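You operate a simulated robot arm through the tools that you are given. There is no shell and no other tool.

You run a simulated robot arm. Do the job below in one go: nothing can be reset, and whatever is moved stays where it is left.

Task
Switch the closing head off and set it to the 59 cm mark.
Fine: free the orange post lever, wind the blue post wheel, lock the lever; then check that it turns free: black wheel to its second mark.

The check looks at the end state, three seconds after you hand in, the way a careful person would. Anything else that was tipped, shoved, dropped, spilled or broken makes it a failure.

Robot
A 7-joint arm with a two-finger parallel gripper, fixed in place. Base frame: the origin is on the floor under the middle of its stand, x ahead of it, y to its left, z up. Readings come in mm, degrees, newtons and seconds.
It reaches about 1058 mm from its shoulder. Its first joint turns from -166.0 to 166.0 degrees. Payload 4.4 kg.
The tool frame sits at the grasp point between the pads (the TCP): z along the fingers, y along the line on which they close. The tips reach 23 mm beyond it. Largest opening 94 mm; finger width 38, thickness 10; the body of the gripper, 54 by 96 mm, starts 39 mm behind the TCP.
Orientation is that of the tool frame in the base frame, as [roll, pitch, yaw] about the fixed x, y, z axes, in that order (R = Rz(yaw) Ry(pitch) Rx(roll)). With the fingers straight down and closing along the base's y, the tool's x points along the base's -x, its y along +y and its z along -z.

Tools
- The arm moves only by the tool nudge_tool. Its argument "targets" is a list that holds one entry, the list of rows, each a list of 7 numbers: the shift along the tool's x, y, z in units of 25 mm (1.0 is 25 mm), then the turn, a rotation vector about the tool's x, y, z in units of 5 degrees (1.0 is 5 degrees), then the closure, from 0 (fully open) to 1 (shut). In form: [[[x, y, z, rx, ry, rz, grip], ...]]. A call has 1 to 20 rows; each row shifts and turns the commanded pose from where the row before left it, along the tool's axes as they then stand. A call with a number of a shift or a turn outside -1 to 1 is refused whole. Each row takes 0.2 s and may step no farther than 50 mm and 8.6 degrees from the row before; otherwise, or with a gripper value out of range, the whole call is refused. Where a pose cannot be reached the arm comes as near as it can. A force on the tool above 40 N (or 10 N above the force at the start of the call, whichever is more), or a blocked arm, ends the call early, and 0.2 s more pass. Each finger travels about 108 mm/s and halts on what it meets, pressing with about 40 N; the grip force reading is that of the motor and also rises with nothing between the fingers. The clock runs only during rows and for 0.2 s after the last one: add rows that do not move to give the fingers time. The reply holds the time, the measured pose of the TCP, the force on the tool along the base axes, the opening and the grip force, in the units named above and with some noise, with the torque about the TCP (base axes, N m) and any sound that the robot's microphone picked up, and new pictures: "pictures" is both (left out), scene, wrist or none.
- Cameras (640 x 400 px; columns grow to the right, rows downward): "scene" is fixed at [394.8, -644.7, 1681.6]; the picture's right is [0.84, 0.55, 0.00], its down [0.45, -0.68, -0.57] and it looks along [-0.32, 0.48, -0.82] (base axes); focal length 214 px, centre (320, 200). "wrist" rides on the gripper at [86, 16, -75] in the tool frame; the picture's right is [-0.18, 0.98, 0.00], its down [-0.58, -0.11, -0.81] and it looks along [-0.79, -0.15, 0.59] (tool axes); focal length 243 px, centre (320, 200). There is no depth. A picture from a camera that has moved, and an enlarged one, comes with that camera's place and axes in the base frame and with its lens. The place of the scene camera against the robot may be out by one fixed shift of up to 25 mm in any direction.
- close_up(camera, box): a new picture of the part [left, top, right, bottom] of that camera's present view, enlarged. The clock stands still meanwhile.
- job_done(): hands the job in; it is judged then, once.

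Places have to be worked out from the pictures, the camera data and where the tool is seen. Open the gripper and draw the arm clear of the work before you hand the job in, unless the task says otherwise.

The tools are called after "Emit:" as a command line: name --argument value ..., lists and objects as JSON in quotes. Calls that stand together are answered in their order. nudge_tool: Moves the arm, as the interface text tells. Its arguments: {"type":"object","properties":{"targets":{"type":"array","items":{"type":"array","items":{"type":"array","items":{"type":"number"}}}},"pictures":{"type":"string","enum":["both","scene","wrist","none"]}},"required":["targets"]} The other tools are called the same way: close_up (camera, box) takes an enlarged picture of a part of a camera's view; job_done () hands the job in.

At the start:

```text
t: 0.0
position: [236.7, -458.4, 1445.5]
ee_rot: [-180.0, 0.1, 180.0]
force: [-0.3, -0.6, 0.3]
wrist_torque: [0.0, 0.0, 0.0]
grip_width: 93.9
gripper_force: 0.1
```

scene: 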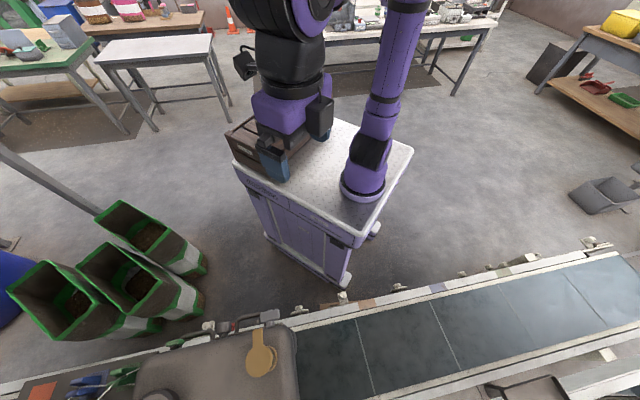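
wrist: 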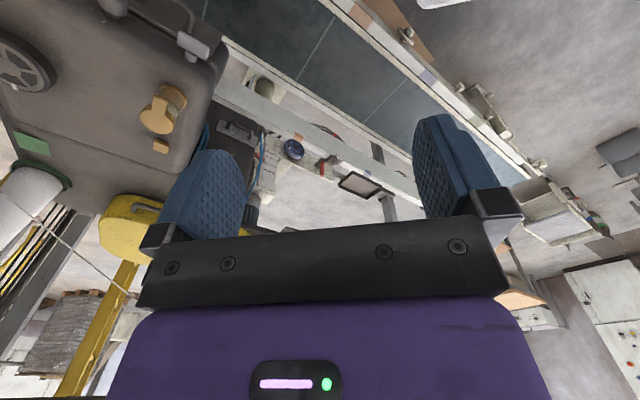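

I start by looking closely at both views to find the closing head (a bag sewing/closing machine on a post near the conveyor).

Emit:
close_up --camera "scene" --box '[0, 280, 320, 400]'

Emit:
close_up --camera "wrist" --box '[0, 0, 320, 200]'

Emit:
close_up --camera "wrist" --box '[200, 80, 440, 230]'

Emit:
close_up --camera "wrist" --box '[0, 150, 240, 400]'

```text
2.00 times, centred on (160, 340) of scene
camera zoom: at [394.8, -644.7, 1681.6], right [0.84, 0.55, 0.0], down [0.45, -0.68, -0.57], along [-0.32, 0.48, -0.82], focal length 429 px, centre (640, -80)
```

zoom: 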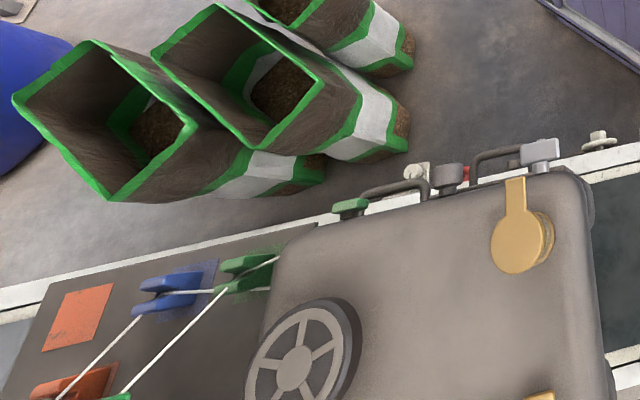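

```text
2.00 times, centred on (160, 100) of wrist
camera zoom: at [151.2, -440.7, 1518.5], right [0.18, 0.98, 0.0], down [0.58, -0.11, 0.81], along [0.79, -0.15, -0.59], focal length 485 px, centre (640, 400)
```

zoom: 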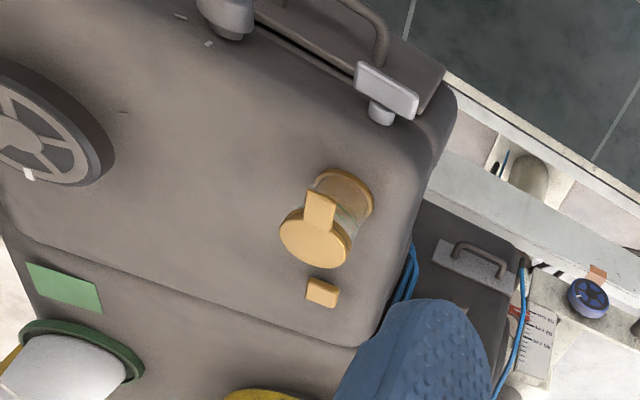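

```text
2.67 times, centred on (320, 155) of wrist
camera zoom: at [151.2, -440.7, 1518.5], right [0.18, 0.98, 0.0], down [0.58, -0.11, 0.81], along [0.79, -0.15, -0.59], focal length 647 px, centre (320, 320)
```

zoom: 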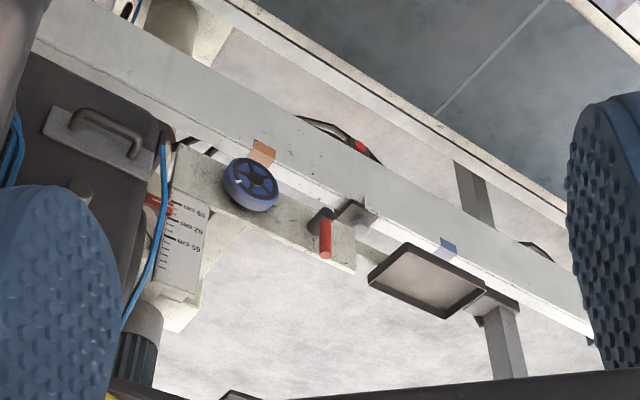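

```text
1.60 times, centred on (120, 275) of wrist
camera zoom: at [151.2, -440.7, 1518.5], right [0.18, 0.98, 0.0], down [0.58, -0.11, 0.81], along [0.79, -0.15, -0.59], focal length 388 px, centre (640, 80)
```

zoom: 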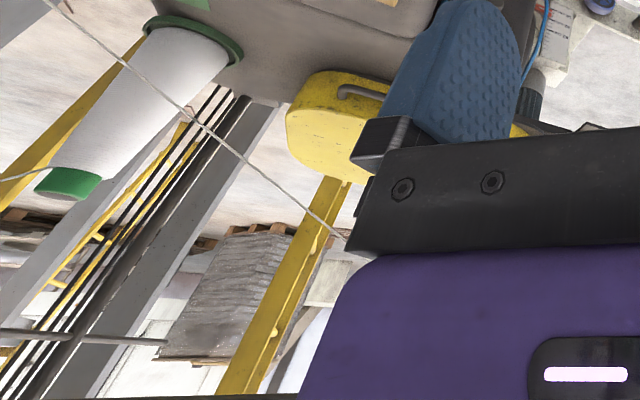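

The wrist picture is upside-down with respect to the world; the head seems to sit around x 200–400, y −700…−870, z ≈1200, with the post scale, blue wheel and orange-red lever beyond it. I turn the gripper about its own axis, high above everything, to look more squarely at it.

Emit:
nudge_tool --targets '[[[0, 0, -1, 0, 0, 1, 0], [0, 0, -1, 0, 0, 1, 0], [0, 0, 0, 0, 0, 1, 0], [0, 0, 0, 0, 0, 1, 0], [0, 0, 0, 0, 0, 1, 0], [0, 0, 0, 0, 0, 1, 0], [0, 0, 0, 0, 0, 1, 0], [0, 0, 0, 0, 0, 1, 0]]]'

```text
t: 1.8
position: [236.6, -457.8, 1494.9]
ee_rot: [-179.9, 0.0, 139.9]
force: [0.3, -0.5, -0.4]
wrist_torque: [0.03, -0.02, -0.03]
grip_width: 93.8
gripper_force: 0.1
camera wrist: at [181.5, -389.0, 1568.5], right [0.77, 0.63, 0.0], down [0.38, -0.46, 0.81], along [0.51, -0.62, -0.59], focal length 243 px, centre (320, 200)
```

scene: 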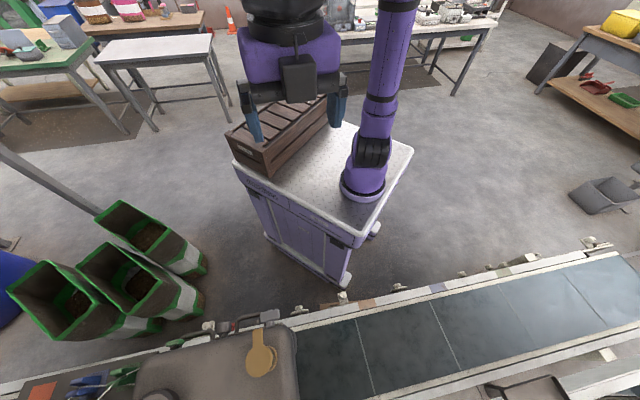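
wrist: 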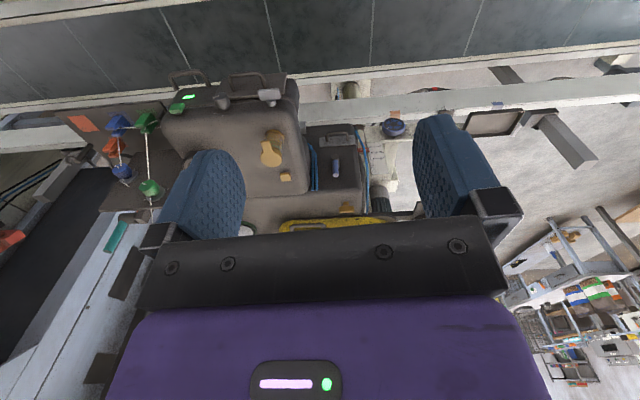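

The view now shows the head with handles, a gold switch, a control box with a blue part, scale and blue wheel. I enlarge this region.

Emit:
close_up --camera "wrist" --box '[140, 60, 300, 160]'

Emit:
close_up --camera "wrist" --box '[260, 80, 420, 180]'

Emit:
close_up --camera "wrist" --box '[40, 90, 240, 215]'

Emit:
close_up --camera "wrist" --box '[380, 60, 640, 222]'

```text
4.00 times, centred on (220, 110) of wrist
camera zoom: at [181.5, -389.0, 1568.5], right [0.77, 0.63, 0.0], down [0.38, -0.46, 0.81], along [0.51, -0.62, -0.59], focal length 970 px, centre (720, 560)
```

zoom: 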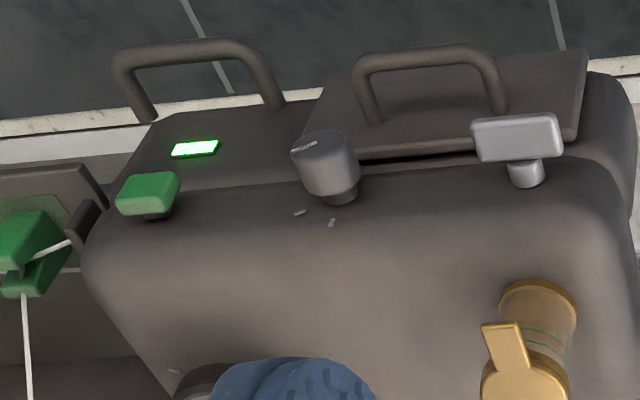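

```text
4.00 times, centred on (340, 130) of wrist
camera zoom: at [181.5, -389.0, 1568.5], right [0.77, 0.63, 0.0], down [0.38, -0.46, 0.81], along [0.51, -0.62, -0.59], focal length 970 px, centre (240, 480)
```

zoom: 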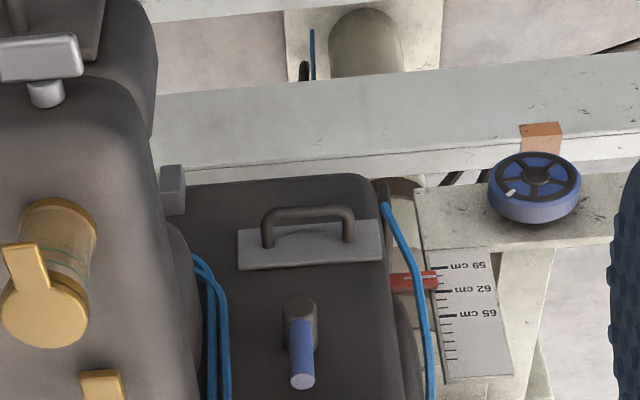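

```text
3.20 times, centred on (140, 152) of wrist
camera zoom: at [181.5, -389.0, 1568.5], right [0.77, 0.63, 0.0], down [0.38, -0.46, 0.81], along [0.51, -0.62, -0.59], focal length 776 px, centre (896, 352)
```

zoom: 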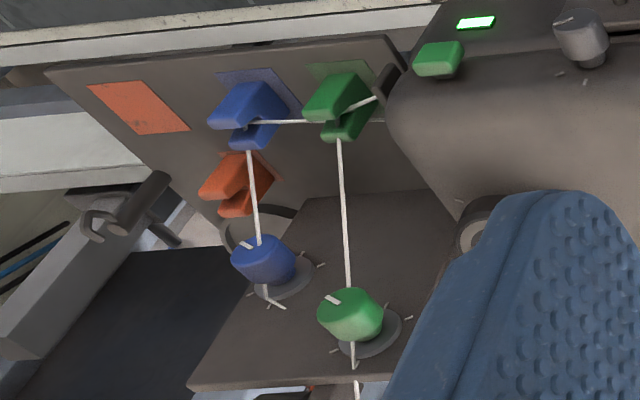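

```text
2.46 times, centred on (510, 141) of wrist
camera zoom: at [181.5, -389.0, 1568.5], right [0.77, 0.63, 0.0], down [0.38, -0.46, 0.81], along [0.51, -0.62, -0.59], focal length 597 px, centre (-148, 345)
```

zoom: 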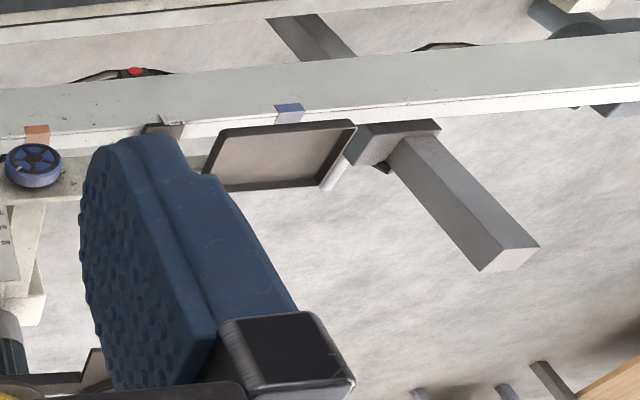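

From two wrist views I triangulate: gold knob ≈[320,−713,1200], scale "62" mark ≈[622,−686,1012], blue wheel ≈[784,−668,773] (rough). I move closer, staying high, to view the post and lever.

Emit:
nudge_tool --targets '[[[-0.65, 0.74, 0.38, 0, 0, 0, 0], [-0.65, 0.74, 0.38, 0, 0, 0, 0], [-0.65, 0.74, 0.38, 0, 0, 0, 0], [-0.65, 0.74, 0.38, 0, 0, 0, 0], [-0.65, 0.74, 0.38, 0, 0, 0, 0], [-0.65, 0.74, 0.38, 0, 0, 0, 0], [-0.65, 0.74, 0.38, 0, 0, 0, 0], [-0.65, 0.74, 0.38, 0, 0, 0, 0], [-0.65, 0.74, 0.38, 0, 0, 0, 0], [-0.65, 0.74, 0.38, 0, 0, 0, 0]]]'

```text
t: 4.0
position: [479.1, -419.1, 1400.1]
ee_rot: [179.9, -0.1, 139.9]
force: [-1.0, -0.6, 0.5]
wrist_torque: [-0.02, -0.03, 0.02]
grip_width: 94.1
gripper_force: 0.1
camera wrist: at [424.5, -350.1, 1473.3], right [0.77, 0.63, 0.0], down [0.38, -0.46, 0.81], along [0.51, -0.62, -0.59], focal length 243 px, centre (320, 200)
```

scene: 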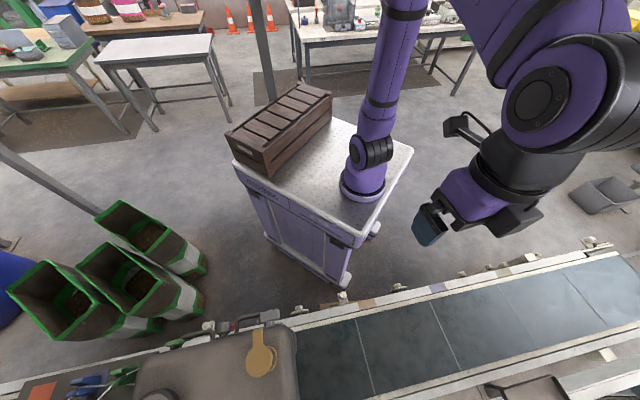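
wrist: 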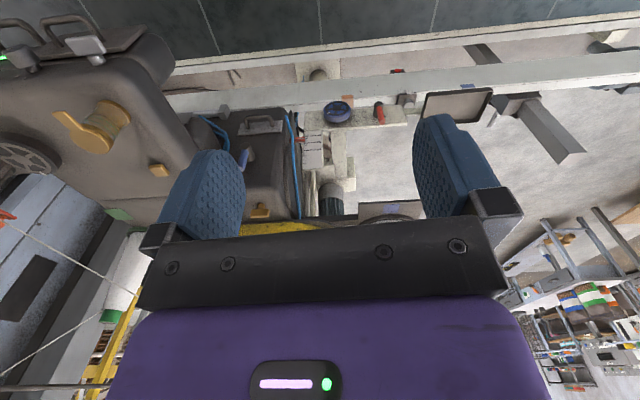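

Emit:
close_up --camera "wrist" --box '[260, 70, 420, 170]'

Emit:
close_up --camera "wrist" --box '[180, 90, 340, 230]'

Emit:
close_up --camera "wrist" --box '[0, 0, 200, 125]'

Emit:
close_up --camera "wrist" --box '[0, 90, 200, 215]'

```text
4.00 times, centred on (340, 120) of wrist
camera zoom: at [424.5, -350.1, 1473.3], right [0.77, 0.63, 0.0], down [0.38, -0.46, 0.81], along [0.51, -0.62, -0.59], focal length 970 px, centre (240, 520)
```

zoom: 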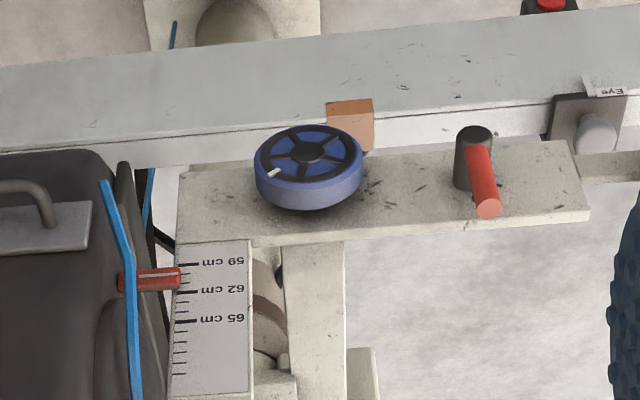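

```text
2.86 times, centred on (260, 160) of wrist
camera zoom: at [424.5, -350.1, 1473.3], right [0.77, 0.63, 0.0], down [0.38, -0.46, 0.81], along [0.51, -0.62, -0.59], focal length 693 px, centre (491, 314)
```

zoom: 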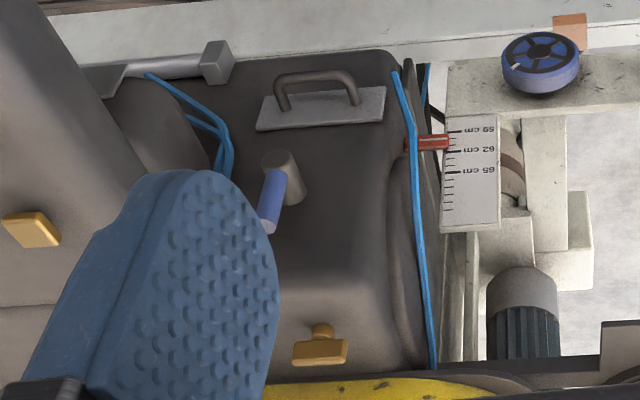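

```text
3.20 times, centred on (100, 62) of wrist
camera zoom: at [424.5, -350.1, 1473.3], right [0.77, 0.63, 0.0], down [0.38, -0.46, 0.81], along [0.51, -0.62, -0.59], focal length 776 px, centre (1024, 640)
```

zoom: 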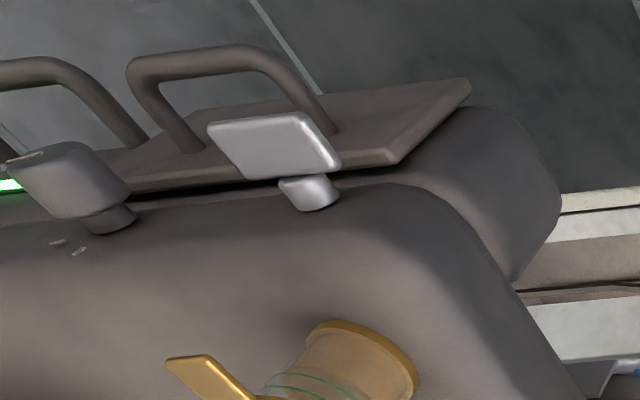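

```text
3.20 times, centred on (100, 152) of wrist
camera zoom: at [424.5, -350.1, 1473.3], right [0.77, 0.63, 0.0], down [0.38, -0.46, 0.81], along [0.51, -0.62, -0.59], focal length 776 px, centre (1024, 352)
```

zoom: 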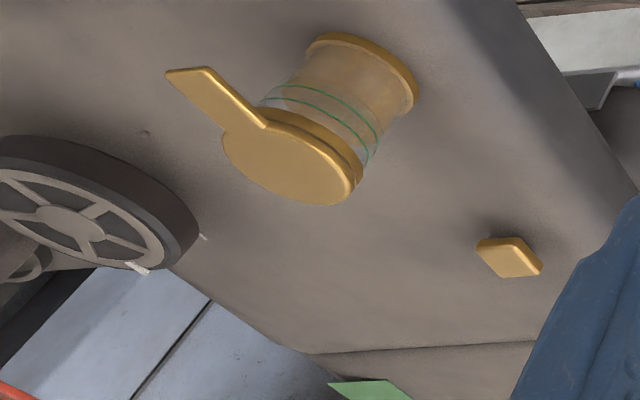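

The knobs on the robot-facing side come out near: green block ≈[139,−796,1130], grey knob ≈[197,−726,1112], silver T ≈[270,−652,1117]; black wheel hub ≈[231,−868,1190]; blue wheel ≈[730,−643,834]. I go high over to the switch side for a closer look.

Emit:
nudge_tool --targets '[[[0.2925, -0.9685, 0.1, 0, 0, 0, 0], [0.2925, -0.9685, 0.1, 0, 0, 0, 0], [0.2925, -0.9685, 0.1, 0, 0, 0, 0], [0.2925, -0.9685, 0.1, 0, 0, 0, 0], [0.2925, -0.9685, 0.1, 0, 0, 0, 0], [0.2925, -0.9685, 0.1, 0, 0, 0, 0], [0.2925, -0.9685, 0.1, 0, 0, 0, 0], [0.2925, -0.9685, 0.1, 0, 0, 0, 0], [0.2925, -0.9685, 0.1, 0, 0, 0, 0], [0.2925, -0.9685, 0.1, 0, 0, 0, 0], [0.2925, -0.9685, 0.1, 0, 0, 0, 0], [0.2925, -0.9685, 0.1, 0, 0, 0, 0], [0.2925, -0.9685, 0.1, 0, 0, 0, 0], [0.2925, -0.9685, 0.1, 0, 0, 0, 0], [0.2925, -0.9685, 0.1, 0, 0, 0, 0], [0.2925, -0.9685, 0.1, 0, 0, 0, 0]]]'

```text
t: 7.4
position: [141.4, -642.8, 1358.9]
ee_rot: [179.9, -0.1, 140.1]
force: [0.0, -0.4, 0.5]
wrist_torque: [-0.05, 0.03, 0.03]
grip_width: 94.0
gripper_force: 0.0
camera wrist: at [86.3, -573.6, 1432.6], right [0.77, 0.64, 0.0], down [0.38, -0.46, 0.81], along [0.51, -0.62, -0.59], focal length 243 px, centre (320, 200)
```

scene: 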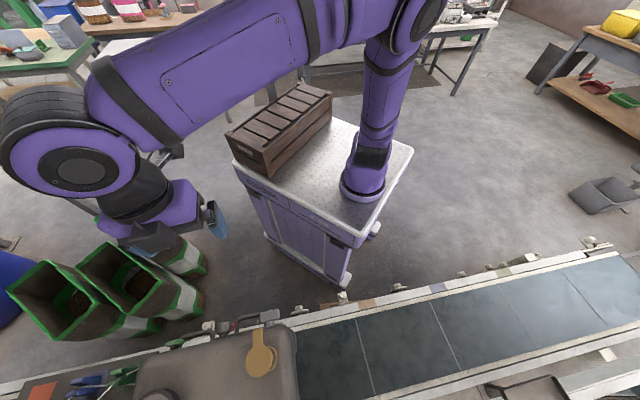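
wrist: 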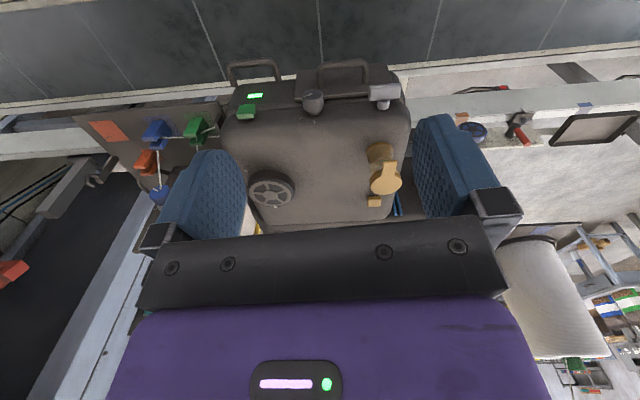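

Emit:
close_up --camera "wrist" --box '[216, 60, 326, 129]'

Emit:
close_up --camera "wrist" --box '[320, 55, 430, 124]'

Emit:
close_up --camera "wrist" --box '[225, 155, 335, 224]'

Emit:
close_up --camera "wrist" --box '[330, 130, 440, 220]'

Emit:
close_up --camera "wrist" --box '[440, 90, 550, 160]'

```text
5.80 times, centred on (271, 94) of wrist
camera zoom: at [86.3, -573.6, 1432.6], right [0.77, 0.64, 0.0], down [0.38, -0.46, 0.81], along [0.51, -0.62, -0.59], focal length 1406 px, centre (604, 812)
```

zoom: 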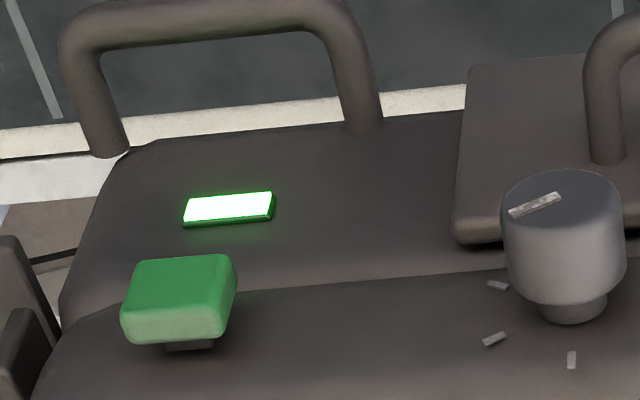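

```text
5.80 times, centred on (375, 90) of wrist
camera zoom: at [86.3, -573.6, 1432.6], right [0.77, 0.64, 0.0], down [0.38, -0.46, 0.81], along [0.51, -0.62, -0.59], focal length 1406 px, centre (1, 841)
```

zoom: 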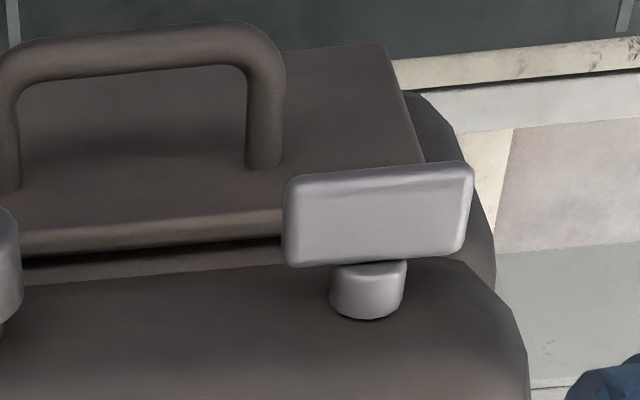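

```text
5.80 times, centred on (280, 190) of wrist
camera zoom: at [86.3, -573.6, 1432.6], right [0.77, 0.64, 0.0], down [0.38, -0.46, 0.81], along [0.51, -0.62, -0.59], focal length 1406 px, centre (552, 261)
```

zoom: 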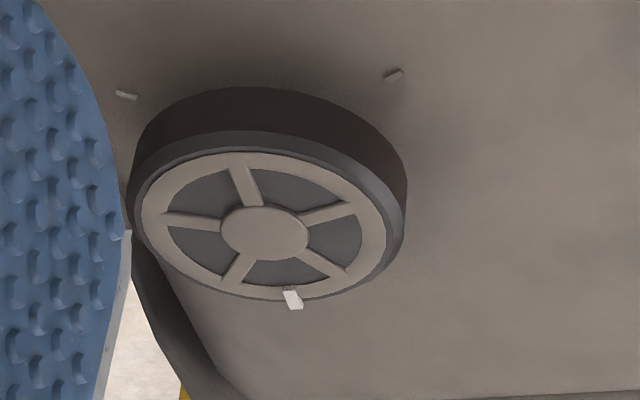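

```text
4.44 times, centred on (385, 175) of wrist
camera zoom: at [86.3, -573.6, 1432.6], right [0.77, 0.64, 0.0], down [0.38, -0.46, 0.81], along [0.51, -0.62, -0.59], focal length 1078 px, centre (31, 311)
```

zoom: 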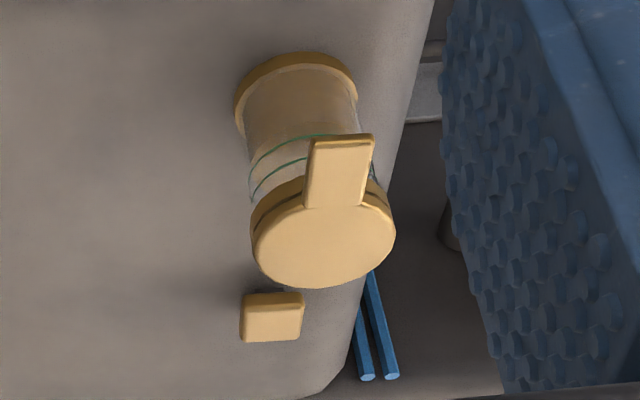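

```text
5.71 times, centred on (495, 125) of wrist
camera zoom: at [86.3, -573.6, 1432.6], right [0.77, 0.64, 0.0], down [0.38, -0.46, 0.81], along [0.51, -0.62, -0.59], focal length 1386 px, centre (-680, 629)
```

zoom: 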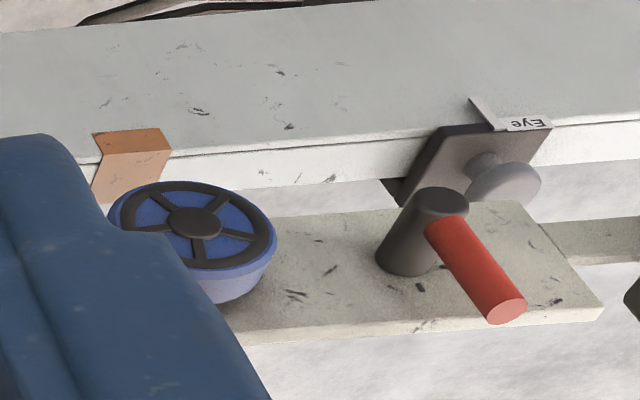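

The green block next to the lit lamp, a grey dial with three ticks and a silver T are on the face towards the robot. I go lower and tilt the camera to look more horizontally at that face, keeping ~100 mm clearance, to see labels and details.

Emit:
nudge_tool --targets '[[[0.164, -0.28, 0.895, 0, 0, 0, 0], [0.164, -0.28, 0.895, 0, 0, 0, 0], [0.164, -0.28, 0.895, 0, 0, 0, 0], [0.164, -0.28, 0.895, 0, 0, 0, 0], [0.164, -0.28, 0.895, 0, 0, 0, 0], [0.164, -0.28, 0.895, 0, 0, 0, 0], [0.164, -0.28, 0.895, 0, 0, 0, 0], [0.164, -0.28, 0.895, 0, 0, 0, 0], [0, 0, 0, 0, -1, 0, 0], [0, 0, 0, 0, -1, 0, 0], [0, 0, 0, 0, -1, 0, 0], [0, 0, 0, 0, -1, 0, 0], [0, 0, 0, 0, -1, 0, 0]]]'

```text
t: 10.2
position: [81.3, -664.9, 1180.0]
ee_rot: [180.0, 25.1, 140.1]
force: [1.0, -0.8, 0.0]
wrist_torque: [-0.02, 0.0, -0.01]
grip_width: 94.0
gripper_force: 0.1
camera wrist: at [8.2, -579.8, 1210.7], right [0.76, 0.65, 0.08], down [0.07, -0.2, 0.98], along [0.65, -0.74, -0.2], focal length 243 px, centre (320, 200)
```

scene: 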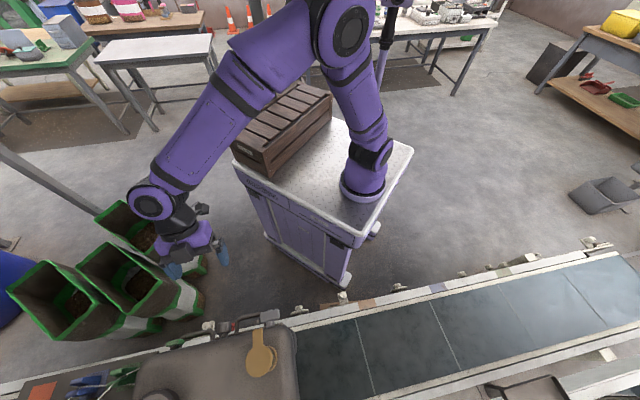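
wrist: 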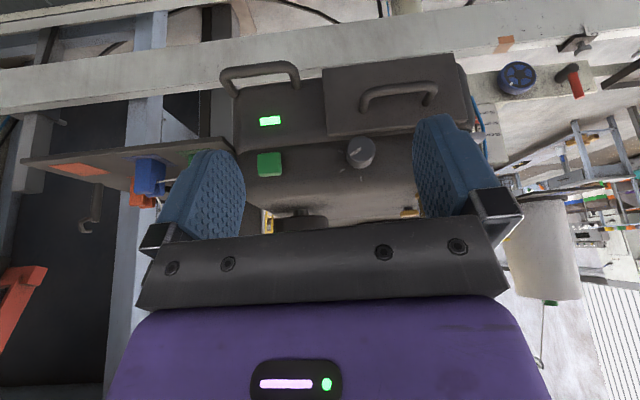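

Emit:
close_up --camera "wrist" --box '[220, 100, 320, 200]'

Emit:
close_up --camera "wrist" --box '[320, 60, 480, 190]'

Emit:
close_up --camera "wrist" --box '[230, 190, 430, 240]'

Emit:
close_up --camera "wrist" --box '[450, 30, 640, 150]'

Emit:
close_up --camera "wrist" --box '[20, 120, 230, 250]'

```text
4.00 times, centred on (270, 150) of wrist
camera zoom: at [8.2, -579.8, 1210.7], right [0.76, 0.65, 0.08], down [0.07, -0.2, 0.98], along [0.65, -0.74, -0.2], focal length 970 px, centre (520, 400)
```

zoom: 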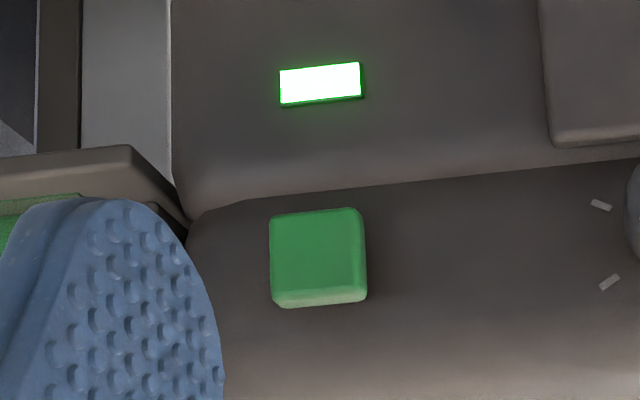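

```text
3.08 times, centred on (400, 125) of wrist
camera zoom: at [8.2, -579.8, 1210.7], right [0.76, 0.65, 0.08], down [0.07, -0.2, 0.98], along [0.65, -0.74, -0.2], focal length 746 px, centre (74, 431)
```

zoom: 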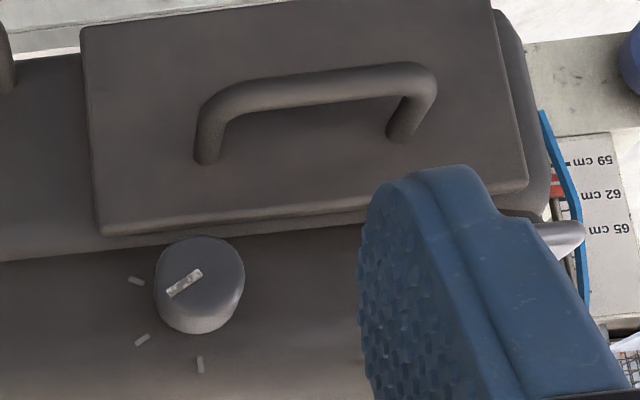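

```text
3.20 times, centred on (330, 215) of wrist
camera zoom: at [8.2, -579.8, 1210.7], right [0.76, 0.65, 0.08], down [0.07, -0.2, 0.98], along [0.65, -0.74, -0.2], focal length 776 px, centre (288, 152)
```

zoom: 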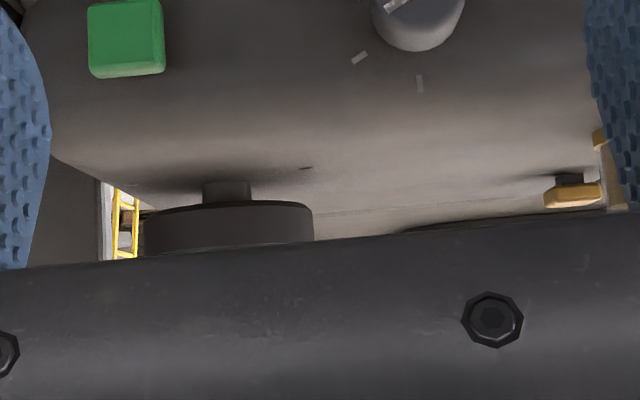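

```text
3.33 times, centred on (545, 90) of wrist
camera zoom: at [8.2, -579.8, 1210.7], right [0.76, 0.65, 0.08], down [0.07, -0.2, 0.98], along [0.65, -0.74, -0.2], focal length 809 px, centre (-430, 567)
```

zoom: 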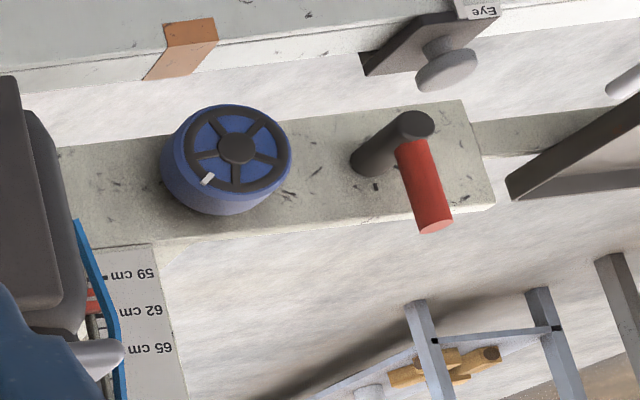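

```text
3.05 times, centred on (125, 185) of wrist
camera zoom: at [8.2, -579.8, 1210.7], right [0.76, 0.65, 0.08], down [0.07, -0.2, 0.98], along [0.65, -0.74, -0.2], focal length 739 px, centre (914, 246)
```

zoom: 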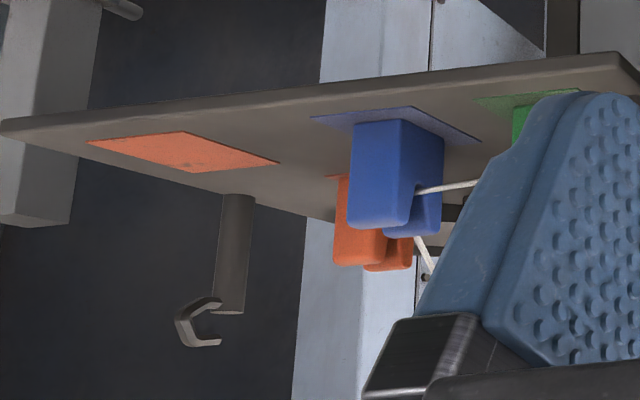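

The lamp is lit and the green square push button (≈26 mm, centre ≈[136,−805,1113], facing the robot along n≈[−0.71,0.70,0]) sits right beside it, so I judge it to be the power switch. I close the fingers and turn the tool so the fingers point nearly horizontally at that face, still ~130 mm clear.

Emit:
nudge_tool --targets '[[[0, 0, 0, 0.39, 0, 0.833, 0.5], [0, 0, 0, 0, -1, 0, 1], [0, 0, 0, 0, -1, 0, 1], [0, 0, 0, 0, -1, 0, 1], [0, 0, 0, 0, -1, 0, 1], [0, 0, 0, 0, -1, 0, 1], [0, 0, 0, 0, -1, 0, 1], [0, 0, 0, 0, -1, 0, 1], [0, 0, 0, 0, -1, 0, 1], [0, 0, 0, 0, -1, 0, 1], [0, 0, 0, 0, -1, 0, 1]]]'

```text
t: 12.6
position: [80.1, -663.5, 1180.2]
ee_rot: [180.0, 75.0, 135.4]
force: [0.0, -0.5, -0.5]
wrist_torque: [-0.04, -0.02, -0.02]
grip_width: 0.0
gripper_force: 40.0
camera wrist: at [25.2, -584.7, 1115.3], right [0.72, 0.67, 0.18], down [-0.52, 0.36, 0.77], along [0.45, -0.65, 0.61], focal length 243 px, centre (320, 200)
```

scene: 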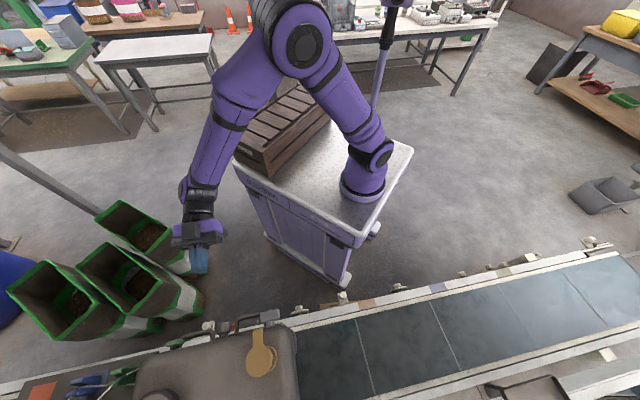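
wrist: 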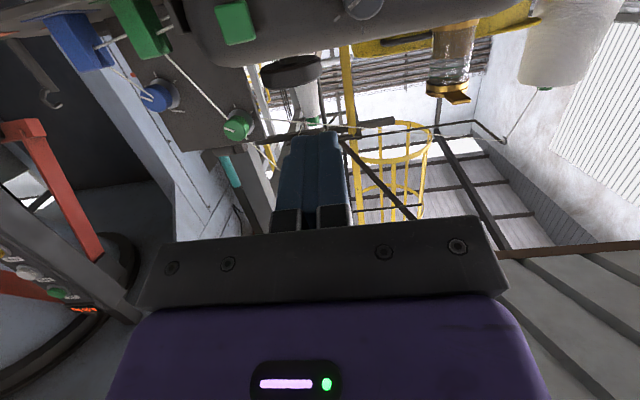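

With the new view the button centre refines to ≈[138,−808,1113]. I move to a point about 40 mm in front of it (fingers closed) and check the alignment before pressing.

Emit:
nudge_tool --targets '[[[0.414, -0.498, 0.715, 0, 0, 0, 1], [0.414, -0.498, 0.715, 0, 0, 0, 1], [0.414, -0.498, 0.715, 0, 0, 0, 1], [0.414, -0.498, 0.715, 0, 0, 0, 1], [0.414, -0.498, 0.715, 0, 0, 0, 1]]]'

Emit:
close_up --camera "wrist" --box '[200, 0, 440, 150]'

```text
t: 13.8
position: [90.7, -759.3, 1107.3]
ee_rot: [-179.9, 75.0, 135.6]
force: [0.7, 0.7, -0.2]
wrist_torque: [0.0, 0.03, -0.01]
grip_width: 0.0
gripper_force: 40.3
camera wrist: at [35.5, -679.9, 1042.1], right [0.72, 0.67, 0.18], down [-0.52, 0.36, 0.77], along [0.45, -0.65, 0.61], focal length 243 px, centre (320, 200)
```

scene: 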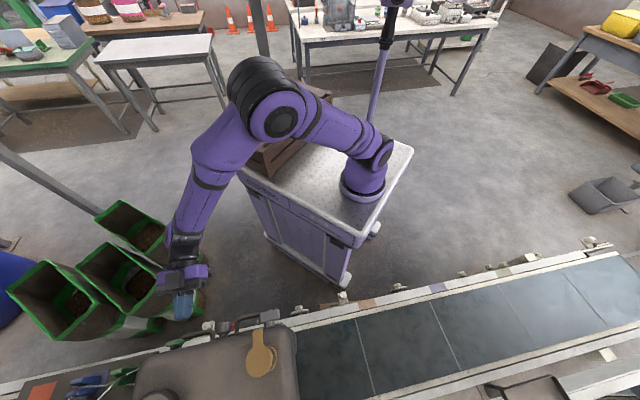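
wrist: 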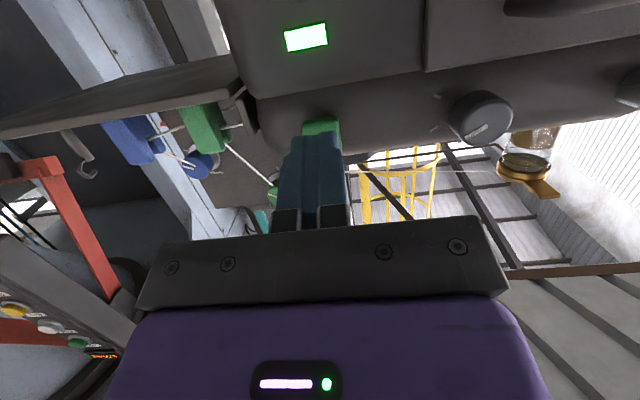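

```text
2.67 times, centred on (320, 75) of wrist
camera zoom: at [35.5, -679.9, 1042.1], right [0.72, 0.67, 0.18], down [-0.52, 0.36, 0.77], along [0.45, -0.65, 0.61], focal length 647 px, centre (320, 533)
```

zoom: 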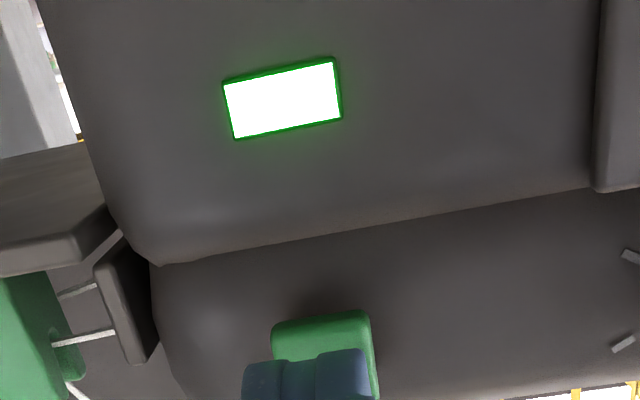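

The lamp is plainly visible and the closed fingertips are in line with the green button, about 40 mm short. I advance straight along the face normal, slowing near contact.

Emit:
nudge_tool --targets '[[[-0.0932, 0, 0.3477, 0, 0, 0, 1], [-0.0932, 0, 0.3477, 0, 0, 0, 1], [-0.0932, 0, 0.3477, 0, 0, 0, 1], [-0.0932, 0, 0.3477, 0, 0, 0, 1], [-0.0207, 0, 0.0773, 0, 0, 0, 1], [-0.0207, 0, 0.0773, 0, 0, 0, 1]]]' --pictures "wrist"

```text
t: 15.2
position: [117.6, -787.9, 1108.3]
ee_rot: [-180.0, 74.9, 135.5]
force: [-2.4, 3.0, -0.7]
wrist_torque: [-0.02, -0.01, 0.06]
grip_width: 0.0
gripper_force: 39.8
heard: click
camera wrist: at [62.4, -708.5, 1042.7], right [0.72, 0.67, 0.18], down [-0.52, 0.36, 0.77], along [0.45, -0.65, 0.61], focal length 243 px, centre (320, 200)
```

wrist: 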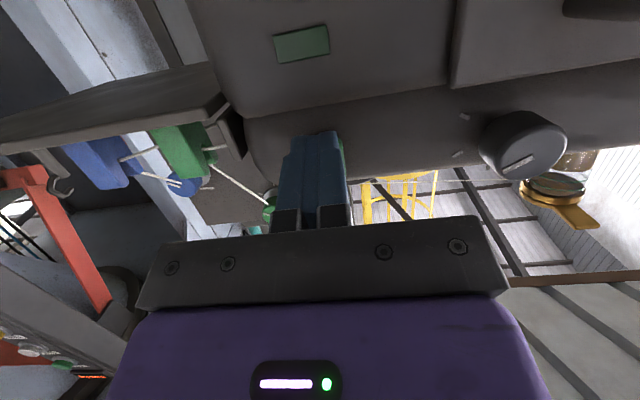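

A click was heard and the lamp went dark. I back straight off and check that it stays off.

Emit:
nudge_tool --targets '[[[0.0932, 0, -0.3477, 0, 0, 0, 1], [0.0932, 0, -0.3477, 0, 0, 0, 1], [0.0932, 0, -0.3477, 0, 0, 0, 1], [0.0932, 0, -0.3477, 0, 0, 0, 1], [0.1864, 0, -0.6954, 0, 0, 0, 1], [0.1864, 0, -0.6954, 0, 0, 0, 1]]]' --pictures "wrist"

Emit:
close_up --camera "wrist" --box '[200, 0, 440, 150]'

```text
t: 16.6
position: [66.0, -736.6, 1106.5]
ee_rot: [-180.0, 75.0, 135.4]
force: [0.9, -0.1, -0.4]
wrist_torque: [0.04, 0.0, -0.01]
grip_width: 0.3
gripper_force: 40.2
camera wrist: at [10.5, -658.2, 1041.5], right [0.72, 0.67, 0.18], down [-0.52, 0.36, 0.77], along [0.45, -0.65, 0.61], focal length 243 px, centre (320, 200)
```

wrist: 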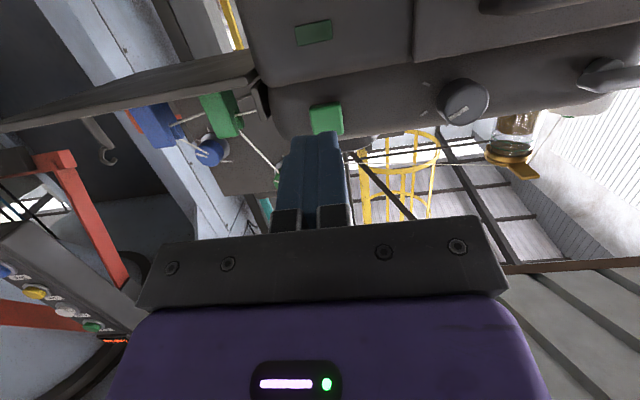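

```text
2.67 times, centred on (320, 75) of wrist
camera zoom: at [10.5, -658.2, 1041.5], right [0.72, 0.67, 0.18], down [-0.52, 0.36, 0.77], along [0.45, -0.65, 0.61], focal length 647 px, centre (320, 533)
```

zoom: 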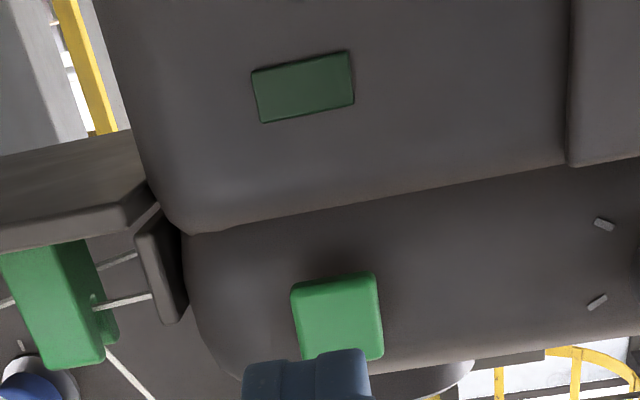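

The lamp stays dark, so the head is off. Next is the post: I estimate the lever hub at ≈[804,−550,836] with its orange bar pointing straight up to ≈[809,−555,914], and the blue wheel face at ≈[724,−637,836], both facing the robot. I back off, level the tool and travel along the face, clear of the head.

Emit:
nudge_tool --targets '[[[-0.121, 0.93, -0.116, 0, 0, 0, 1], [-0.121, 0.93, -0.116, 0, 0, 0, 1], [-0.121, 0.93, -0.116, 0, 0, 0, 1], [-0.121, 0.93, -0.116, 0, 0, 0, 1], [-0.121, 0.93, -0.116, 0, 0, 0, 1], [-0.121, 0.93, -0.116, 0, 0, 0, 1], [-0.121, 0.93, -0.116, 0, 0, 0, 0.8], [-0.121, 0.93, -0.116, 0, 0, 0, 0.5], [-0.121, 0.93, -0.116, 0, 0, 0, 0.2], [-0.121, 0.93, -0.116, 0, 0, 0, 0], [-0.121, 0.93, -0.116, 0, 0, 0, 0], [-0.121, 0.93, -0.116, 0, 0, 0, 0], [0, 0, 0, 0, -1, 0, 0], [0, 0, 0, 0, -1, 0, 0], [0, 0, 0, 0, -0.6, 0, 0]]]'

```text
t: 19.8
position: [244.0, -520.8, 1151.2]
ee_rot: [-179.2, 88.0, 136.2]
force: [1.0, -0.1, 0.4]
wrist_torque: [0.04, 0.03, -0.02]
grip_width: 93.9
gripper_force: 0.1
camera wrist: at [201.0, -454.2, 1066.2], right [0.69, 0.7, 0.18], down [-0.64, 0.47, 0.61], along [0.34, -0.54, 0.77], focal length 243 px, centre (320, 200)
```

scene: 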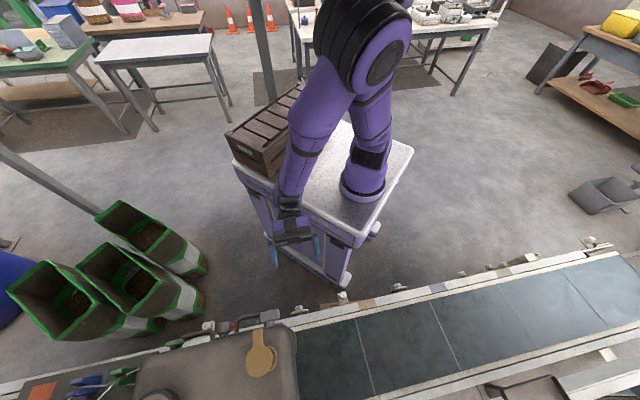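
wrist: 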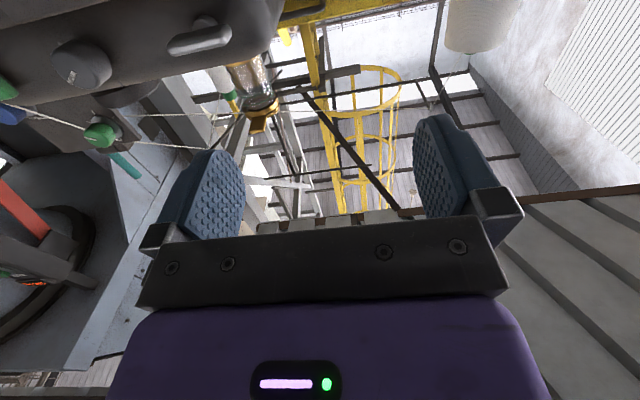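

Clear so far. Now I go forward and down to a staging point roughly 110 mm in front of the lever.

Emit:
nudge_tool --targets '[[[0.598, 0.9275, 0.796, 0, 0, 0, 0], [0.598, 0.9275, 0.796, 0, 0, 0, 0], [0.598, 0.9275, 0.796, 0, 0, 0, 0], [0.598, 0.9275, 0.796, 0, 0, 0, 0], [0.598, 0.9275, 0.796, 0, 0, 0, 0], [0.598, 0.9275, 0.796, 0, 0, 0, 0], [0.598, 0.9275, 0.796, 0, 0, 0, 0], [0.598, 0.9275, 0.796, 0, 0, 0, 0], [0.598, 0.9275, 0.796, 0, 0, 0, 0], [0.598, 0.9275, 0.796, 0, 0, 0, 0], [0.598, 0.9275, 0.796, 0, 0, 0, 0], [0.598, 0.9275, 0.796, 0, 0, 0, 0], [0.598, 0.9275, 0.796, 0, 0, 0, 0], [0.598, 0.9275, 0.796, 0, 0, 0, 0]]]'

```text
t: 22.8
position: [556.9, -574.8, 958.9]
ee_rot: [167.0, 87.7, 123.8]
force: [-0.1, -0.5, 0.0]
wrist_torque: [0.01, 0.01, -0.02]
grip_width: 94.0
gripper_force: 0.1
out of reach, approached as far as the arm can: row 2, 3, 10, 11, 12, 13, 14
camera wrist: at [513.1, -507.8, 874.5], right [0.68, 0.71, 0.19], down [-0.65, 0.45, 0.61], along [0.35, -0.54, 0.77], focal length 243 px, centre (320, 200)
```

scene: 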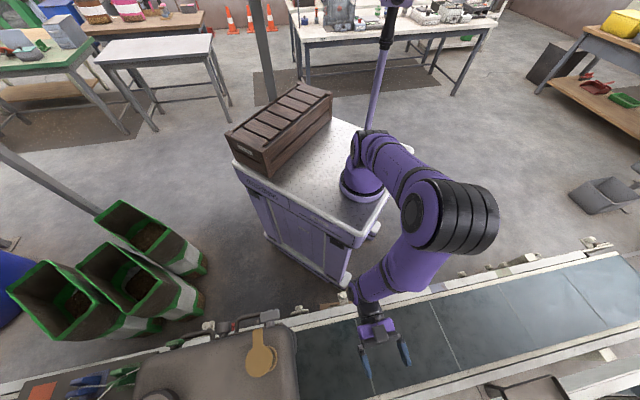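
wrist: 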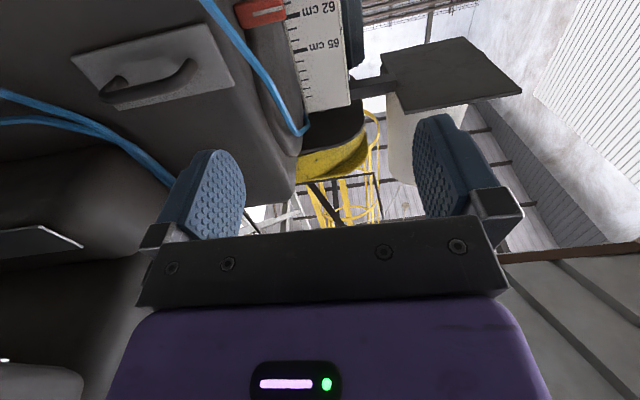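

The arm ran into an internal limit: it stopped at [557,−575,959] instead of further along the face. I'm retreating straight back from the box and up, un-tilting the tool, to try approaching the lever with a different arm posture.

Emit:
nudge_tool --targets '[[[0, 0, -0.8, 0, 0, 0, 0], [0, 0, -1, 0, 0, 0, 0], [-0.3, 0, -1, 0, 0, 0, 0], [-0.5, 0, -1, 0, 1, 0, 0], [-0.6, 0, -0.6, 0, 1, 0, 0], [-0.6, 0, -0.6, 0, 1, 0, 0], [-0.6, 0, -0.6, 0, 1, 0, 0], [-0.6, 0, -0.6, 0, 1, 0, 0], [-0.6, 0, -0.6, 0, 1, 0, 0], [-0.6, 0, -0.6, 0, 1, 0, 0], [-0.6, 0, -0.6, 0, 1, 0, 0]]]'

```text
t: 25.2
position: [447.5, -485.7, 1117.2]
ee_rot: [-179.8, 47.9, 135.4]
force: [-0.3, 0.3, -0.3]
wrist_torque: [0.0, 0.01, 0.01]
grip_width: 93.9
gripper_force: 0.2
out of reach, approached as far as the arm can: row 1, 7, 8
camera wrist: at [379.2, -393.8, 1101.9], right [0.78, 0.61, 0.14], down [-0.22, 0.07, 0.97], along [0.59, -0.79, 0.19], focal length 243 px, centre (320, 200)
```

scene: 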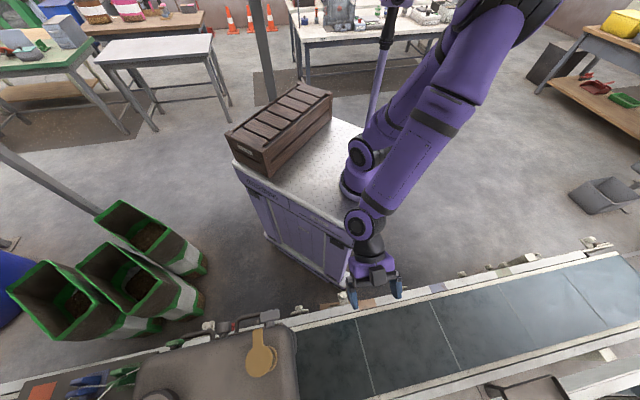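
wrist: 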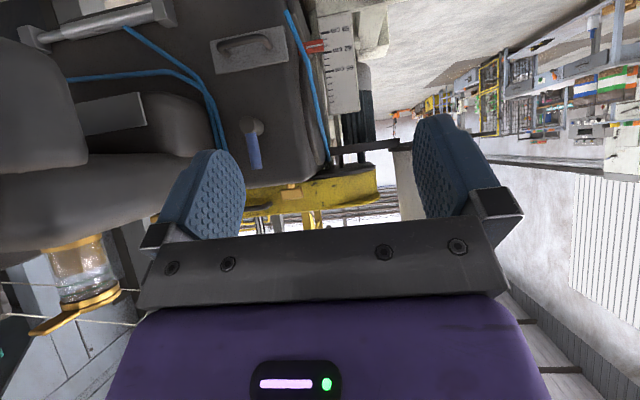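

The posture looks healthier now (elbow up). I slide along the face direction with the tool half-tilted to come in line with the lever.

Emit:
nudge_tool --targets '[[[0, 0.907, 0, 0, 0, 0, 0], [0, 0.907, 0, 0, 0, 0, 0], [0, 0.907, 0, 0, 0, 0, 0], [0, 0.907, 0, 0, 0, 0, 0], [0, 0.907, 0, 0, 0, 0, 0], [0, 0.907, 0, 0, 0, 0, 0], [0, 0.907, 0, 0, 0, 0, 0], [0, 0.907, 0, 0, 0, 0, 0], [0, 0.907, 0, 0, 0, 0, 0]]]'

```text
t: 27.2
position: [596.1, -349.9, 1122.7]
ee_rot: [180.0, 48.0, 135.3]
force: [0.3, -0.1, 0.7]
wrist_torque: [0.04, 0.0, 0.02]
grip_width: 94.1
gripper_force: 0.0
out of reach, approached as far as the arm can: row 4, 6
camera wrist: at [527.9, -256.3, 1105.1], right [0.78, 0.61, 0.14], down [-0.23, 0.07, 0.97], along [0.59, -0.79, 0.19], focal length 243 px, centre (320, 200)
```

scene: 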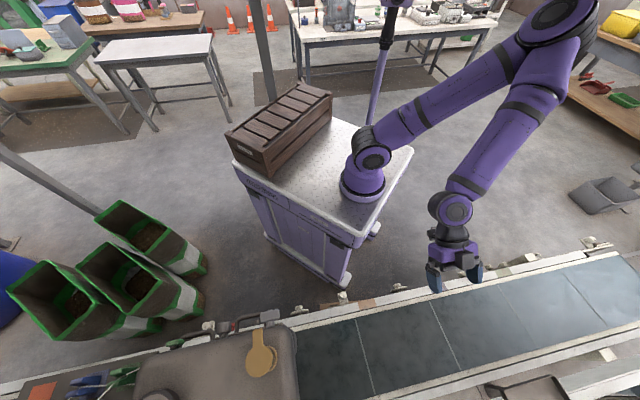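
wrist: 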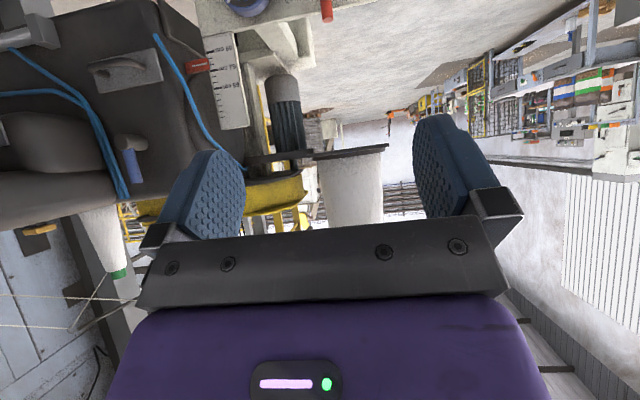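

Now in line with the lever (its orange tip is at the top of the view). I lower and then tilt the tool towards horizontal in small steps, still ~290 mm in front of the plate.

Emit:
nudge_tool --targets '[[[0.416, 0, 0.375, 0, 0, 0, 0], [0.416, 0, 0.375, 0, 0, 0, 0], [0.416, 0, 0.375, 0, 0, 0, 0], [0.416, 0, 0.375, 0, 0, 0, 0], [0.416, 0, 0.375, 0, 0, 0, 0], [0.416, 0, 0.375, 0, 0, 0, 0], [0.416, 0, 0.375, 0, 0, 0, 0], [0.416, 0, 0.375, 0, 0, 0, 0], [0, 0, 0, 0, -1, 0, 0], [0, 0, 0, 0, -1, 0, 0], [0, 0, 0, 0, -1, 0, 0], [0, 0, 0, 0, -1, 0, 0], [0, 0, 0, 0, -1, 0, 0], [0, 0, 0, 0, -1, 0, 0]]]'

```text
t: 30.2
position: [653.0, -337.0, 1071.8]
ee_rot: [-179.3, 77.2, 135.6]
force: [-0.2, -1.0, 0.5]
wrist_torque: [0.0, 0.01, -0.01]
grip_width: 93.9
gripper_force: 0.1
out of reach, approached as far as the arm can: row 4, 9, 10, 11, 12, 13, 14
camera wrist: at [601.0, -258.8, 1004.2], right [0.73, 0.66, 0.18], down [-0.54, 0.39, 0.75], along [0.43, -0.64, 0.64], focal length 243 px, centre (320, 200)
```

scene: 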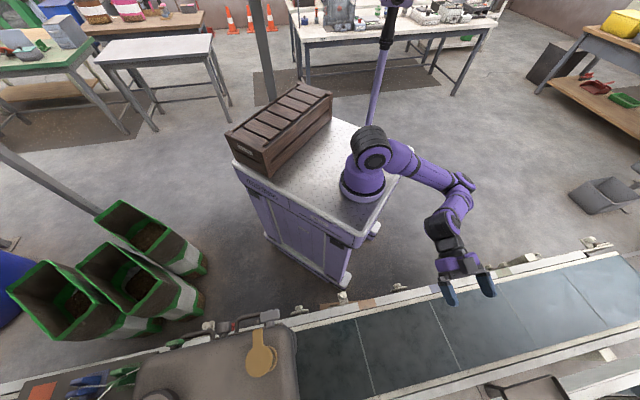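
wrist: 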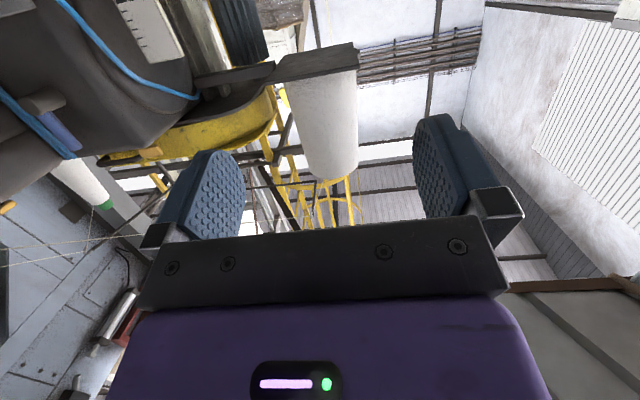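

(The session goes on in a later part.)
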